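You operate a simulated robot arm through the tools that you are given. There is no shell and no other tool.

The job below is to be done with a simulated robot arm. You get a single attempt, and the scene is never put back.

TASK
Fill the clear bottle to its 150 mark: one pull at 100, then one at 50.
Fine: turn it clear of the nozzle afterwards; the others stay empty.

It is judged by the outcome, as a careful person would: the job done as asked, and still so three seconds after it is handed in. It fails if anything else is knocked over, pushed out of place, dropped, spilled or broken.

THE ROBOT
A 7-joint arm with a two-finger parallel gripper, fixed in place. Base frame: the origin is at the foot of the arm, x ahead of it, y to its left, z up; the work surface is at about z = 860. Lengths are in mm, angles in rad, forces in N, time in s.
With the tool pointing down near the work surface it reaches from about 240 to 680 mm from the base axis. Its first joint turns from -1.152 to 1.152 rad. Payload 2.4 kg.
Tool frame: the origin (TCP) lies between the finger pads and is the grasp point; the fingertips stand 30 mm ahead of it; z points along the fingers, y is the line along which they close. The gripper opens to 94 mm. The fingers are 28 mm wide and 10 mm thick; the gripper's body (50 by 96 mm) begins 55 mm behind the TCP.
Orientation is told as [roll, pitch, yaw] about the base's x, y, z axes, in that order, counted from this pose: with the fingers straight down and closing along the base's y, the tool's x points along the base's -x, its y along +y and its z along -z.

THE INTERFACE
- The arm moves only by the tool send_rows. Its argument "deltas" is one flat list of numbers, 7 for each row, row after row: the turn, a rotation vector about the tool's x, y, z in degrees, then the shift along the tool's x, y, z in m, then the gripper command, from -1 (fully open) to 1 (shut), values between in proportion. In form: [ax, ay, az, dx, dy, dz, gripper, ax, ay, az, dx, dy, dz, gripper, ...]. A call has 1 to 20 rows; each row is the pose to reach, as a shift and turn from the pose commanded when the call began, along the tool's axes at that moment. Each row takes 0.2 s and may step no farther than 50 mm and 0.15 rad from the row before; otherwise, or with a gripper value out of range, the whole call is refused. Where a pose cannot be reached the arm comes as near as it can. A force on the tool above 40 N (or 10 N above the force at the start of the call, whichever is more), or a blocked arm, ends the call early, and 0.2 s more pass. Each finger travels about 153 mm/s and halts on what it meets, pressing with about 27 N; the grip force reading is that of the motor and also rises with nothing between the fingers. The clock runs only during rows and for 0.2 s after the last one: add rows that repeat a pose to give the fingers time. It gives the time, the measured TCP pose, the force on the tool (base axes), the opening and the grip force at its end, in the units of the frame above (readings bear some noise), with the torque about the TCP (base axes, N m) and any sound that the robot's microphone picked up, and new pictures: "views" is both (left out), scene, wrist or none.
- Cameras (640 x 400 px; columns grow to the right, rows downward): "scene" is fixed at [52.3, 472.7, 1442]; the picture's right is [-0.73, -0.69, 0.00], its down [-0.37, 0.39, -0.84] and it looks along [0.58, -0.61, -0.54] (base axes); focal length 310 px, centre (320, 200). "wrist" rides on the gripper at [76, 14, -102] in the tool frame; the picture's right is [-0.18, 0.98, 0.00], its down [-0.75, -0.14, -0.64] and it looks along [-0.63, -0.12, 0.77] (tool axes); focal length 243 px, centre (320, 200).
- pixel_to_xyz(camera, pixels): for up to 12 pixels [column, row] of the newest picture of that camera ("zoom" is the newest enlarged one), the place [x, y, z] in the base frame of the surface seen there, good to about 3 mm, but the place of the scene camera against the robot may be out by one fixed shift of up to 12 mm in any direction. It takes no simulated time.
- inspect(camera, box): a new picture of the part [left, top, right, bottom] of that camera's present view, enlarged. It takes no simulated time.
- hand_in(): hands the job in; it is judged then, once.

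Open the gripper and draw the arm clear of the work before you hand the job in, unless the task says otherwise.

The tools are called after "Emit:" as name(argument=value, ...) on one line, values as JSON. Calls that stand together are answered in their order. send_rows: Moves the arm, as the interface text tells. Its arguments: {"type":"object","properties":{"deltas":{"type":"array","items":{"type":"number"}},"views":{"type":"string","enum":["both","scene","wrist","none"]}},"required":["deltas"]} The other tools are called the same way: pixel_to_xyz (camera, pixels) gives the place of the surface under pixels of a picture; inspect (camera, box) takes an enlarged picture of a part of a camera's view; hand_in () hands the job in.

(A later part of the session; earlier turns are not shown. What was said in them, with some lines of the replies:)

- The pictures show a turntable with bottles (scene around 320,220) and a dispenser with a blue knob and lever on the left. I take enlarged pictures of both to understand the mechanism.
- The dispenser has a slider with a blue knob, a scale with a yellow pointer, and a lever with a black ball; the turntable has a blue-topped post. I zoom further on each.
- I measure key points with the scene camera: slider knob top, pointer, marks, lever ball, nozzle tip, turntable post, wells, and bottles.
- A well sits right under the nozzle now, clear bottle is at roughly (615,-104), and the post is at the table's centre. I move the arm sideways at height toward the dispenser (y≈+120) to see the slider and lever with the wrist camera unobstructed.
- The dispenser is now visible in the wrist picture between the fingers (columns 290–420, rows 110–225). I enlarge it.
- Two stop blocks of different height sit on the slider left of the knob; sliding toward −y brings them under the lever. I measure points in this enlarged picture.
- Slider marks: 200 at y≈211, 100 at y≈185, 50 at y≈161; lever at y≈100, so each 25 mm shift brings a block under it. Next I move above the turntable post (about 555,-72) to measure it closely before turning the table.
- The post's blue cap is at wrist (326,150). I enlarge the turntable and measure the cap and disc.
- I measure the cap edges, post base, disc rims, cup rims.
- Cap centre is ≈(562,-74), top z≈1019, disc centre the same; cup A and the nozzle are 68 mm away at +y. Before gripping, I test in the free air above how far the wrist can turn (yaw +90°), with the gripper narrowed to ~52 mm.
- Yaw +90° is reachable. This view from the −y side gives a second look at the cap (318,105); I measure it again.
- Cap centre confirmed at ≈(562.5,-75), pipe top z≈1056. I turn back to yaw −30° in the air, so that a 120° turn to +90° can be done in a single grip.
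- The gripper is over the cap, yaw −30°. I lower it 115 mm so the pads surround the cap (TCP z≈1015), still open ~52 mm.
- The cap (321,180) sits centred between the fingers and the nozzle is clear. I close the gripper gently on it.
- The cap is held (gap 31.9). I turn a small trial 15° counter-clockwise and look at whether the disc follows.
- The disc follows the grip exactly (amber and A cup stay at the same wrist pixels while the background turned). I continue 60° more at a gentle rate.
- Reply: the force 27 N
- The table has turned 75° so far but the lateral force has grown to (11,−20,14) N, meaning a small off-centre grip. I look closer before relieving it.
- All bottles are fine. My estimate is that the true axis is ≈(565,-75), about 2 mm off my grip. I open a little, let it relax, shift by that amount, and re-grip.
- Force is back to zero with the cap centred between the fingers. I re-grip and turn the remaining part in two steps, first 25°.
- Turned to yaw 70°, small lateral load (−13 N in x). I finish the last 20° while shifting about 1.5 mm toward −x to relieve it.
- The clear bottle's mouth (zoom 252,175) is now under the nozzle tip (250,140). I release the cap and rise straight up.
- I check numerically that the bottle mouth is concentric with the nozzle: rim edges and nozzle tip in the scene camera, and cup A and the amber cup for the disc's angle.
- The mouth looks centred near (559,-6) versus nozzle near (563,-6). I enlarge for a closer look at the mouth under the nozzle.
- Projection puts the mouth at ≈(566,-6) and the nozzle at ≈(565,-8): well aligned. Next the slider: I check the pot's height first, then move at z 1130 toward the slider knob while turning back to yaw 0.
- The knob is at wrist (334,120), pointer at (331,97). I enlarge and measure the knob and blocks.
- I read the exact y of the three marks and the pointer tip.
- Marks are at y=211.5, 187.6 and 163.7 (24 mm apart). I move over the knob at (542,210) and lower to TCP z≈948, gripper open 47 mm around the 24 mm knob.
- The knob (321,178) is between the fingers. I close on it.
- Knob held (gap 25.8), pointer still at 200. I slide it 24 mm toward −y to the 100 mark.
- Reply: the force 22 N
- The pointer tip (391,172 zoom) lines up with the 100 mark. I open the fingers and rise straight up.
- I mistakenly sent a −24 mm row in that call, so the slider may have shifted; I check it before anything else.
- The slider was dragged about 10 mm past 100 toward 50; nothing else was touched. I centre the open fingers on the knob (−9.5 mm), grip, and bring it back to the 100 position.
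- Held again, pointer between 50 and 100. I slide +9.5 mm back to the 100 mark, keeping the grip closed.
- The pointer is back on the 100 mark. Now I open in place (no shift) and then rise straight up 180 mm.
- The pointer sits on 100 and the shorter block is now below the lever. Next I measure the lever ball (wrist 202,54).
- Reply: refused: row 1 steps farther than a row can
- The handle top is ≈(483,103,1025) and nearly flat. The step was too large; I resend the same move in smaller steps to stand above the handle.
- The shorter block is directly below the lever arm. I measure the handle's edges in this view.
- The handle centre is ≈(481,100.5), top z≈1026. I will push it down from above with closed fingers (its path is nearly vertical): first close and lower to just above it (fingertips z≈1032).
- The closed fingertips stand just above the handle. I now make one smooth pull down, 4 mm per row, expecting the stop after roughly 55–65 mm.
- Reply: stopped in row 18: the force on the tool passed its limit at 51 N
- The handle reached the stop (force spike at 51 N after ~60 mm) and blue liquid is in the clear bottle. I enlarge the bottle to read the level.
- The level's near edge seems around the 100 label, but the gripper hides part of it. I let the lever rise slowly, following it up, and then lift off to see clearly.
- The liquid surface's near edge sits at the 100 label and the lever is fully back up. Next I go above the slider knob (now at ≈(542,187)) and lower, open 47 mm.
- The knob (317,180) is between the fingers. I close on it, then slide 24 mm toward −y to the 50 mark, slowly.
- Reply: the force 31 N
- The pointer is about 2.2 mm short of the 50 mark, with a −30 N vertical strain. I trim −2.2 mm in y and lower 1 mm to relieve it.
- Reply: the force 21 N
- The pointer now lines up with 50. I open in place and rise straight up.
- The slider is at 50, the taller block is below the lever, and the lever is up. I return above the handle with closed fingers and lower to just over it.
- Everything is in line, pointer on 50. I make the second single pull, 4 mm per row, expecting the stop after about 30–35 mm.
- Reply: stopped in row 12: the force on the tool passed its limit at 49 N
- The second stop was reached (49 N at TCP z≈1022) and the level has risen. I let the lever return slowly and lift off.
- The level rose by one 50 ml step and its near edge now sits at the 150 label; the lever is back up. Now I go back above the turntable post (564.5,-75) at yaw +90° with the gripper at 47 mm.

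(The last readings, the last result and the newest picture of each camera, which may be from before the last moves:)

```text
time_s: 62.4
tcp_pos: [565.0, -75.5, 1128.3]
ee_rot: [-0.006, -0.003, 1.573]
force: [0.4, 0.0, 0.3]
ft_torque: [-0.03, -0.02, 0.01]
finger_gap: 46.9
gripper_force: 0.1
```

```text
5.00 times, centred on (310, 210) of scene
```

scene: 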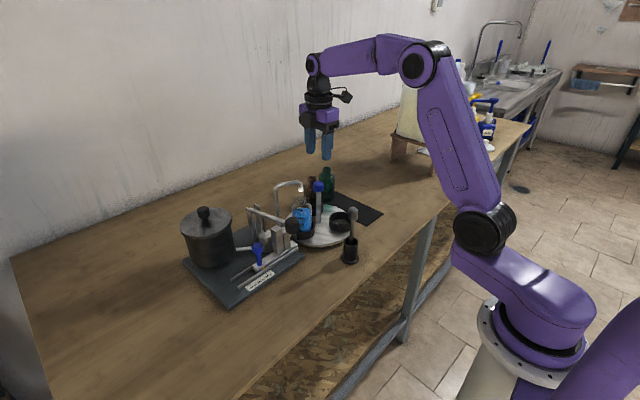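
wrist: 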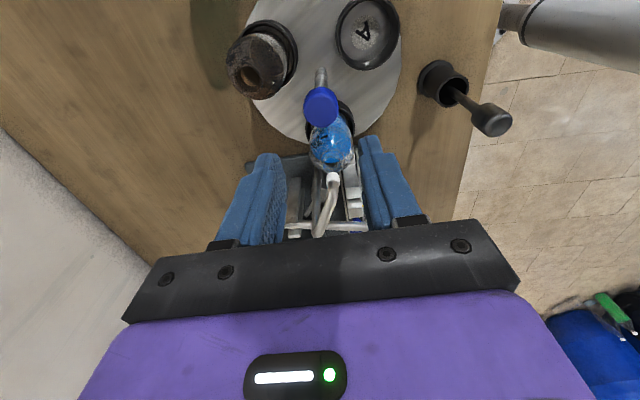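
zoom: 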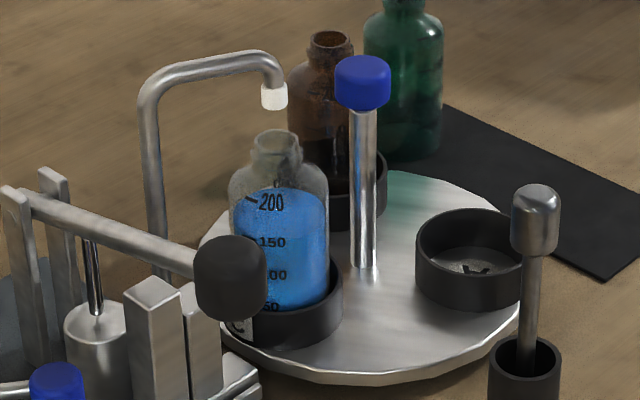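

The bottle stands filled to the 150 label. I lower the open gripper around the cap (TCP z≈1015).

Emit:
send_rows(deltas=[0, 0, 0, 0, 0, 0.025, 0, 0, 0, 0, 0, 0, 0.05, 0, 0, 0, 0, 0, 0, 0.075, 0, 0, 0, 0, 0, 0, 0.095, 0, 0, 0, 0, 0, 0, 0.105, 0, 0, 0, 0, 0, 0, 0.112, 0, 0, 0, 0, 0, 0, 0.112, 0], views="wrist")

```text
time_s: 64.0
tcp_pos: [565.1, -75.9, 1016.6]
ee_rot: [-0.005, -0.001, 1.571]
force: [0.8, -0.2, 0.5]
ft_torque: [-0.02, 0.03, -0.02]
finger_gap: 46.9
gripper_force: 0.1
```

wrist: 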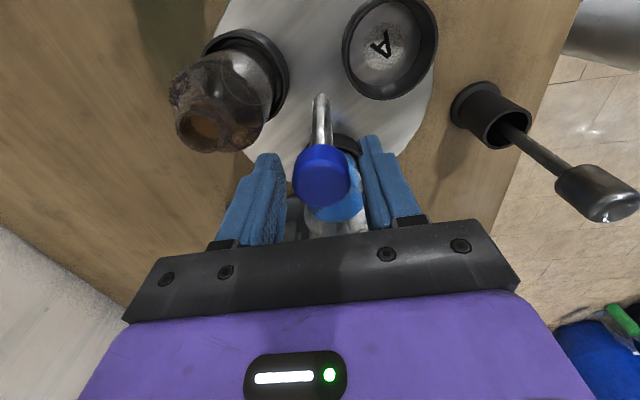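

The cap (321,176) is centred. I close on it and turn clockwise gently, first 36° at 3° per row.

Emit:
send_rows(deltas=[0, 0, 0, 0, 0, 0, 0.4, 0, 0, 0, 0, 0, 0, 1, 0, 0, 0, 0, 0, 0, 1, 0, 0, 2, 0, 0, 0, 1, 0, 0, 5, 0, 0, 0, 1, 0, 0, 8, 0, 0, 0, 1, 0, 0, 11, 0, 0, 0, 1, 0, 0, 14, 0, 0, 0, 1, 0, 0, 17, 0, 0, 0, 1, 0, 0, 20, 0, 0, 0, 1, 0, 0, 23, 0, 0, 0, 1, 0, 0, 26, 0, 0, 0, 1, 0, 0, 29, 0, 0, 0, 1, 0, 0, 32, 0, 0, 0, 1, 0, 0, 34, 0, 0, 0, 1, 0, 0, 36, 0, 0, 0, 1, 0, 0, 36, 0, 0, 0, 1], views="both")

Emit:
inspect(camera="scene", box=[265, 160, 365, 250])

```text
time_s: 67.6
tcp_pos: [564.5, -75.5, 1017.6]
ee_rot: [-0.004, -0.003, 0.941]
force: [-0.2, -2.6, -28.5]
ft_torque: [0.54, -0.13, -0.01]
finger_gap: 31.5
gripper_force: 44.9
```

scene: 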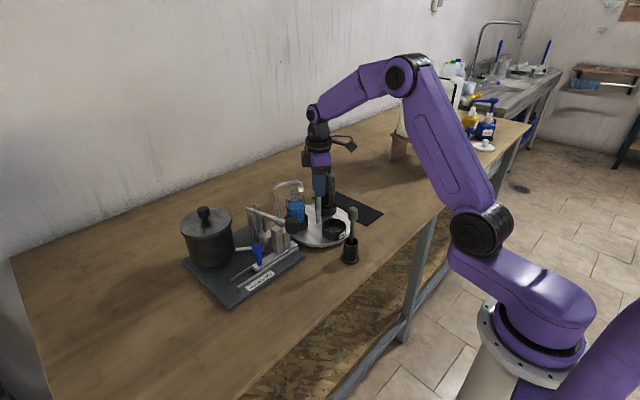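
wrist: 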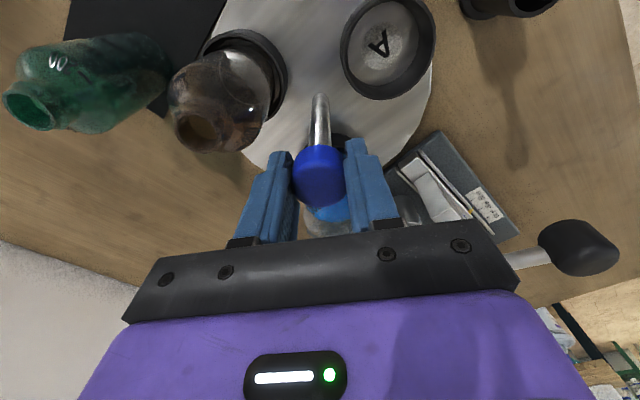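

```text
4.44 times, centred on (315, 205) of scene
```

zoom: 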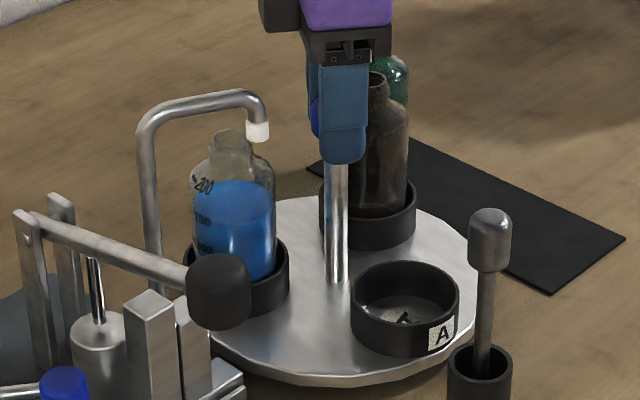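

The table turned well, but there is an upward strain (−28.5 N on the tool). I lower 1.5 mm first and continue another 36°.

Emit:
send_rows(deltas=[0, 0, 0, 0, 0, 0.0015, 1, 0, 0, 2, 0, 0, 0.0015, 1, 0, 0, 5, 0, 0, 0.0015, 1, 0, 0, 8, 0, 0, 0.0015, 1, 0, 0, 11, 0, 0, 0.0015, 1, 0, 0, 14, 0, 0, 0.0015, 1, 0, 0, 17, 0, 0, 0.0015, 1, 0, 0, 20, 0, 0, 0.0015, 1, 0, 0, 23, 0, 0, 0.0015, 1, 0, 0, 26, 0, 0, 0.0015, 1, 0, 0, 29, 0, 0, 0.0015, 1, 0, 0, 32, 0, 0, 0.0015, 1, 0, 0, 34, 0, 0, 0.0015, 1, 0, 0, 36, 0, 0, 0.0015, 1, 0, 0, 36, 0, 0, 0.0015, 1], views="both")

Emit:
inspect(camera="scene", box=[265, 160, 365, 250])

```text
time_s: 70.8
tcp_pos: [565.0, -75.5, 1017.5]
ee_rot: [0.0, -0.007, 0.312]
force: [-11.8, -4.1, 20.5]
ft_torque: [0.06, 1.16, -0.01]
finger_gap: 31.7
gripper_force: 44.9
```

scene: 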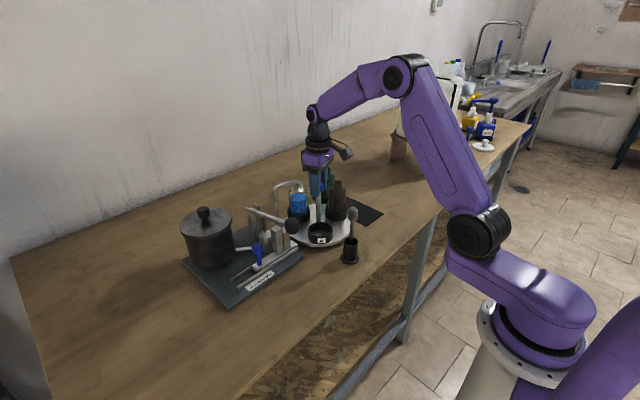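
wrist: 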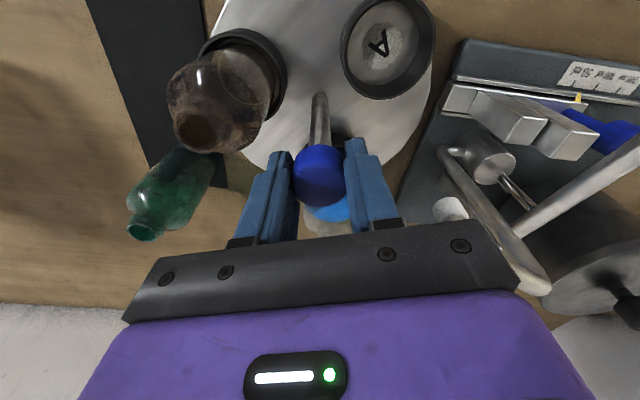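

```text
4.44 times, centred on (315, 205) of scene
```

zoom: 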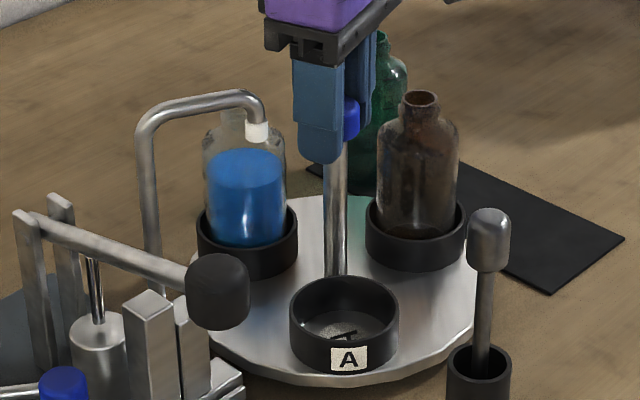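

Turned 72° in all; the clear bottle is already away from the nozzle. I turn the last 48° back to the original arrangement, easing the small strain (+1 mm up, −0.8 mm x).

Emit:
send_rows(deltas=[0, 0, 0, 0.0008, 0, -0.001, 1, 0, 0, 2, 0.0008, 0, -0.001, 1, 0, 0, 5, 0.0008, 0, -0.001, 1, 0, 0, 8, 0.0008, 0, -0.001, 1, 0, 0, 11, 0.0008, 0, -0.001, 1, 0, 0, 14, 0.0008, 0, -0.001, 1, 0, 0, 17, 0.0008, 0, -0.001, 1, 0, 0, 20, 0.0008, 0, -0.001, 1, 0, 0, 23, 0.0008, 0, -0.001, 1, 0, 0, 26, 0.0008, 0, -0.001, 1, 0, 0, 29, 0.0008, 0, -0.001, 1, 0, 0, 32, 0.0008, 0, -0.001, 1, 0, 0, 35, 0.0008, 0, -0.001, 1, 0, 0, 38, 0.0008, 0, -0.001, 1, 0, 0, 41, 0.0008, 0, -0.001, 1, 0, 0, 44, 0.0008, 0, -0.001, 1, 0, 0, 46, 0.0008, 0, -0.001, 1, 0, 0, 48, 0.0008, 0, -0.001, 1, 0, 0, 48, 0.0008, 0, -0.001, 1], views="both")

Emit:
inspect(camera="scene", box=[265, 160, 365, 250])

```text
time_s: 74.8
tcp_pos: [564.5, -75.4, 1017.9]
ee_rot: [0.006, -0.007, -0.524]
force: [7.6, -6.9, 3.0]
ft_torque: [-0.43, 0.9, 0.0]
finger_gap: 31.7
gripper_force: 45.1
```

scene: 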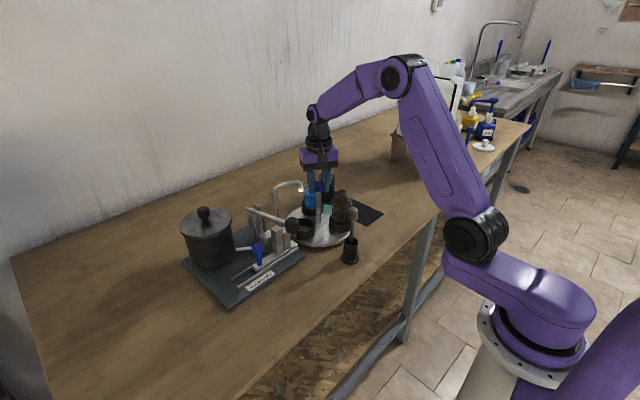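
wrist: 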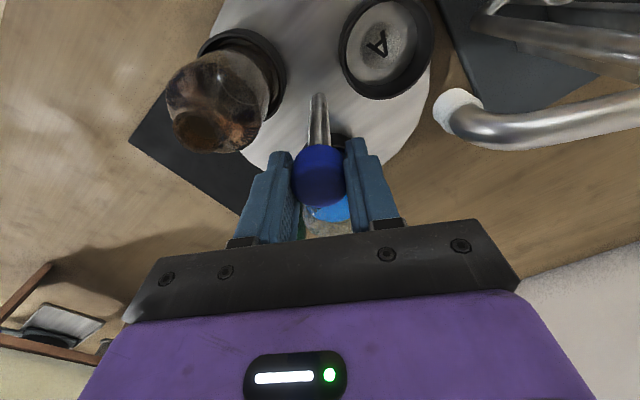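

```text
4.44 times, centred on (315, 205) of scene
```

zoom: 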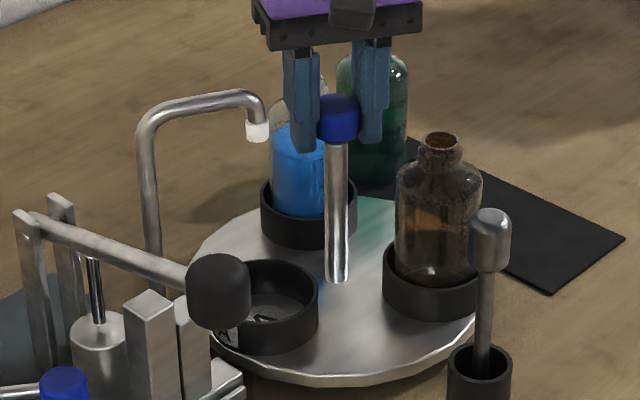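

The table is back in its starting arrangement with the filled bottle away from the nozzle. I open the gripper in place, then rise straight up.

Emit:
send_rows(deltas=[0, 0, 0, 0, 0, 0, 0.2, 0, 0, 0, 0, 0, 0, 0, 0, 0, 0, 0, 0, 0, 0, 0, 0, 0, 0, 0, -0.02, 0, 0, 0, 0, 0, 0, -0.05, 0, 0, 0, 0, 0, 0, -0.085, 0, 0, 0, 0, 0, 0, -0.125, 0, 0, 0, 0, 0, 0, -0.165, 0, 0, 0, 0, 0, 0, -0.2, 0, 0, 0, 0, 0, 0, -0.2, 0], views="both")

```text
time_s: 77.0
tcp_pos: [563.3, -75.4, 1219.3]
ee_rot: [0.006, -0.006, -0.524]
force: [0.1, 0.4, -0.7]
ft_torque: [0.0, -0.01, 0.0]
finger_gap: 46.9
gripper_force: 0.1
```

scene: 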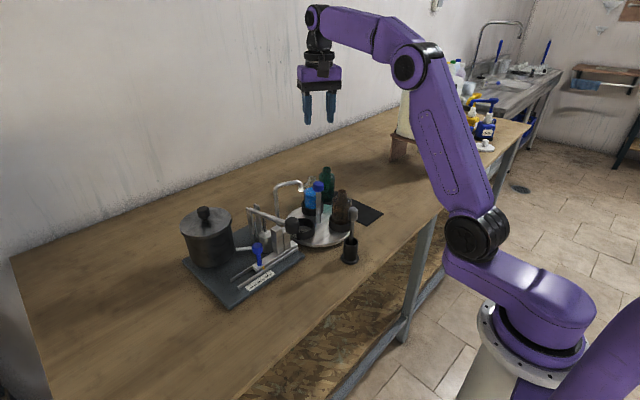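
wrist: 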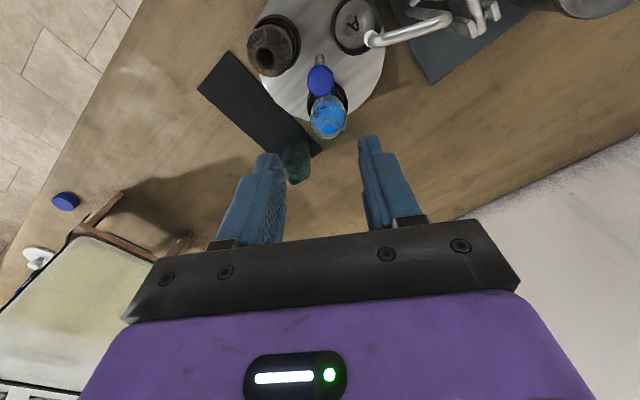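

Everything stands in place. I draw the arm back to its starting area with the gripper open, turning back to yaw 0.

Emit:
send_rows(deltas=[0, 0, -6, 0.034, -0.0062, 0, -0.5, 0, 0, -12, 0.068, -0.0124, 0, -1, 0, 0, -18, 0.102, -0.0186, 0, -1, 0, 0, -24, 0.136, -0.0248, 0, -1, 0, 0, -30, 0.17, -0.031, 0, -1, 0, 0, -30, 0.17, -0.031, 0, -1, 0, 0, -30, 0.17, -0.031, 0, -1], views="both")

Emit:
inspect(camera="scene", box=[170, 160, 400, 304])

Emit:
inspect(camera="scene", box=[275, 155, 365, 250])

Emit:
inspect(camera="wrist", box=[190, 50, 510, 250])

```text
time_s: 78.6
tcp_pos: [400.8, -15.2, 1216.1]
ee_rot: [0.001, -0.005, 0.003]
force: [-0.1, 0.7, 0.1]
ft_torque: [-0.01, -0.02, 0.0]
finger_gap: 94.1
gripper_force: 0.1
```

scene: 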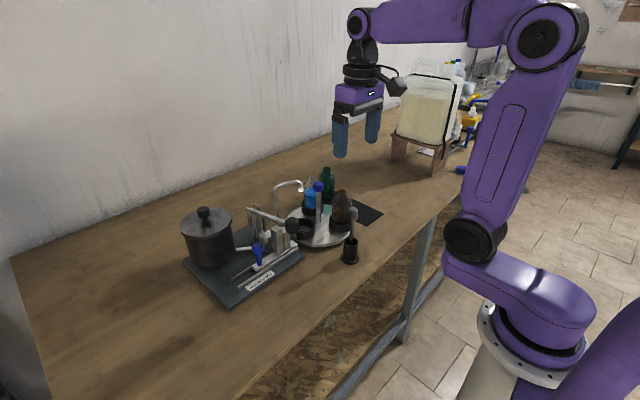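
wrist: 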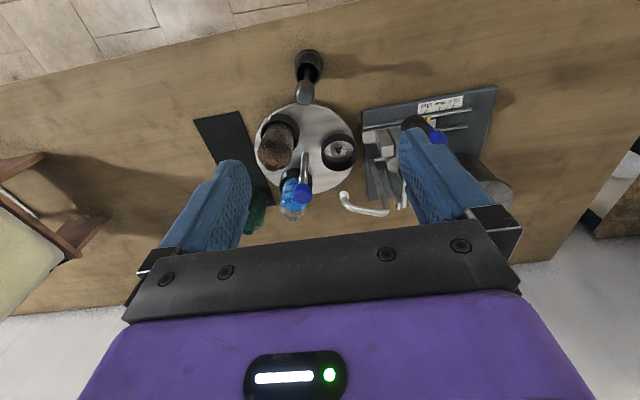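

```text
2.78 times, centred on (285, 232) of scene
```

zoom: 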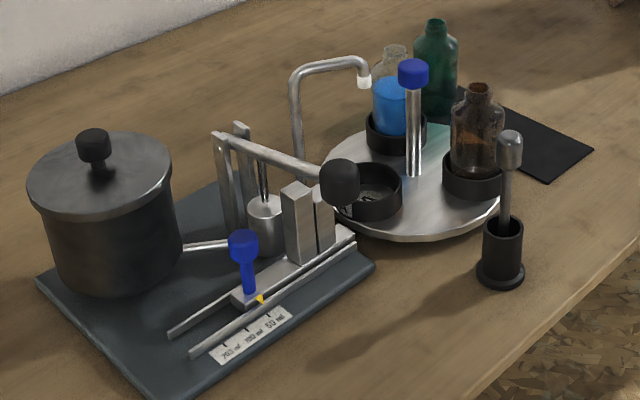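

```text
4.21 times, centred on (320, 202) of scene
```

zoom: 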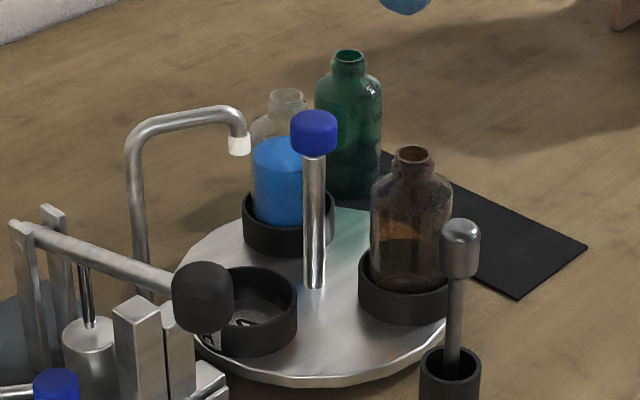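

```text
2.00 times, centred on (350, 150) of wrist
```

zoom: 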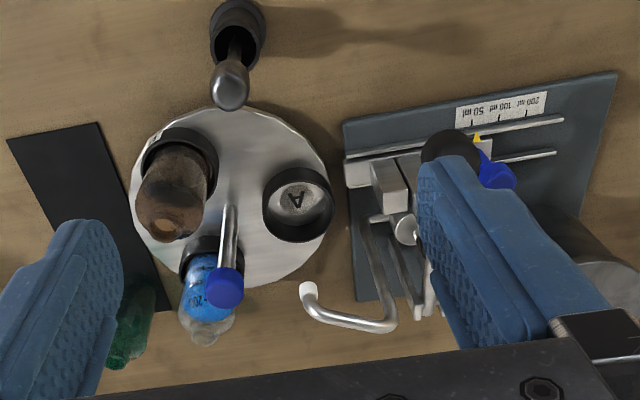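

The clear bottle is filled to 150 and stands away from the nozzle. The amber and green bottles are empty and unmoved, the lever is up, nothing was spilled, and the arm is clear with the gripper open. I hand the job in.

Emit:
hand_in()

```text
The job is handed in.
```

The clear bottle is filled to its 150 mark with one pull at 100 and one at 50. I then turned it clear of the nozzle and handed the job in. I judged the level by eye from the camera pictures. Both pulls went down until the lever hit its stop.

- **Slider slip:** while letting go of the slider knob before the first pull, I sent a wrong move that dragged the slider about 10 mm past 100. I set it back on the 100 mark before pulling.
- **How things were left:** the turntable is back as it started, with the empty holder A under the nozzle. The amber and green bottles are empty, and nothing was spilled or knocked over. The lever is up, the slider is still at 50 (it started at 200), and the arm is drawn back with the gripper open.
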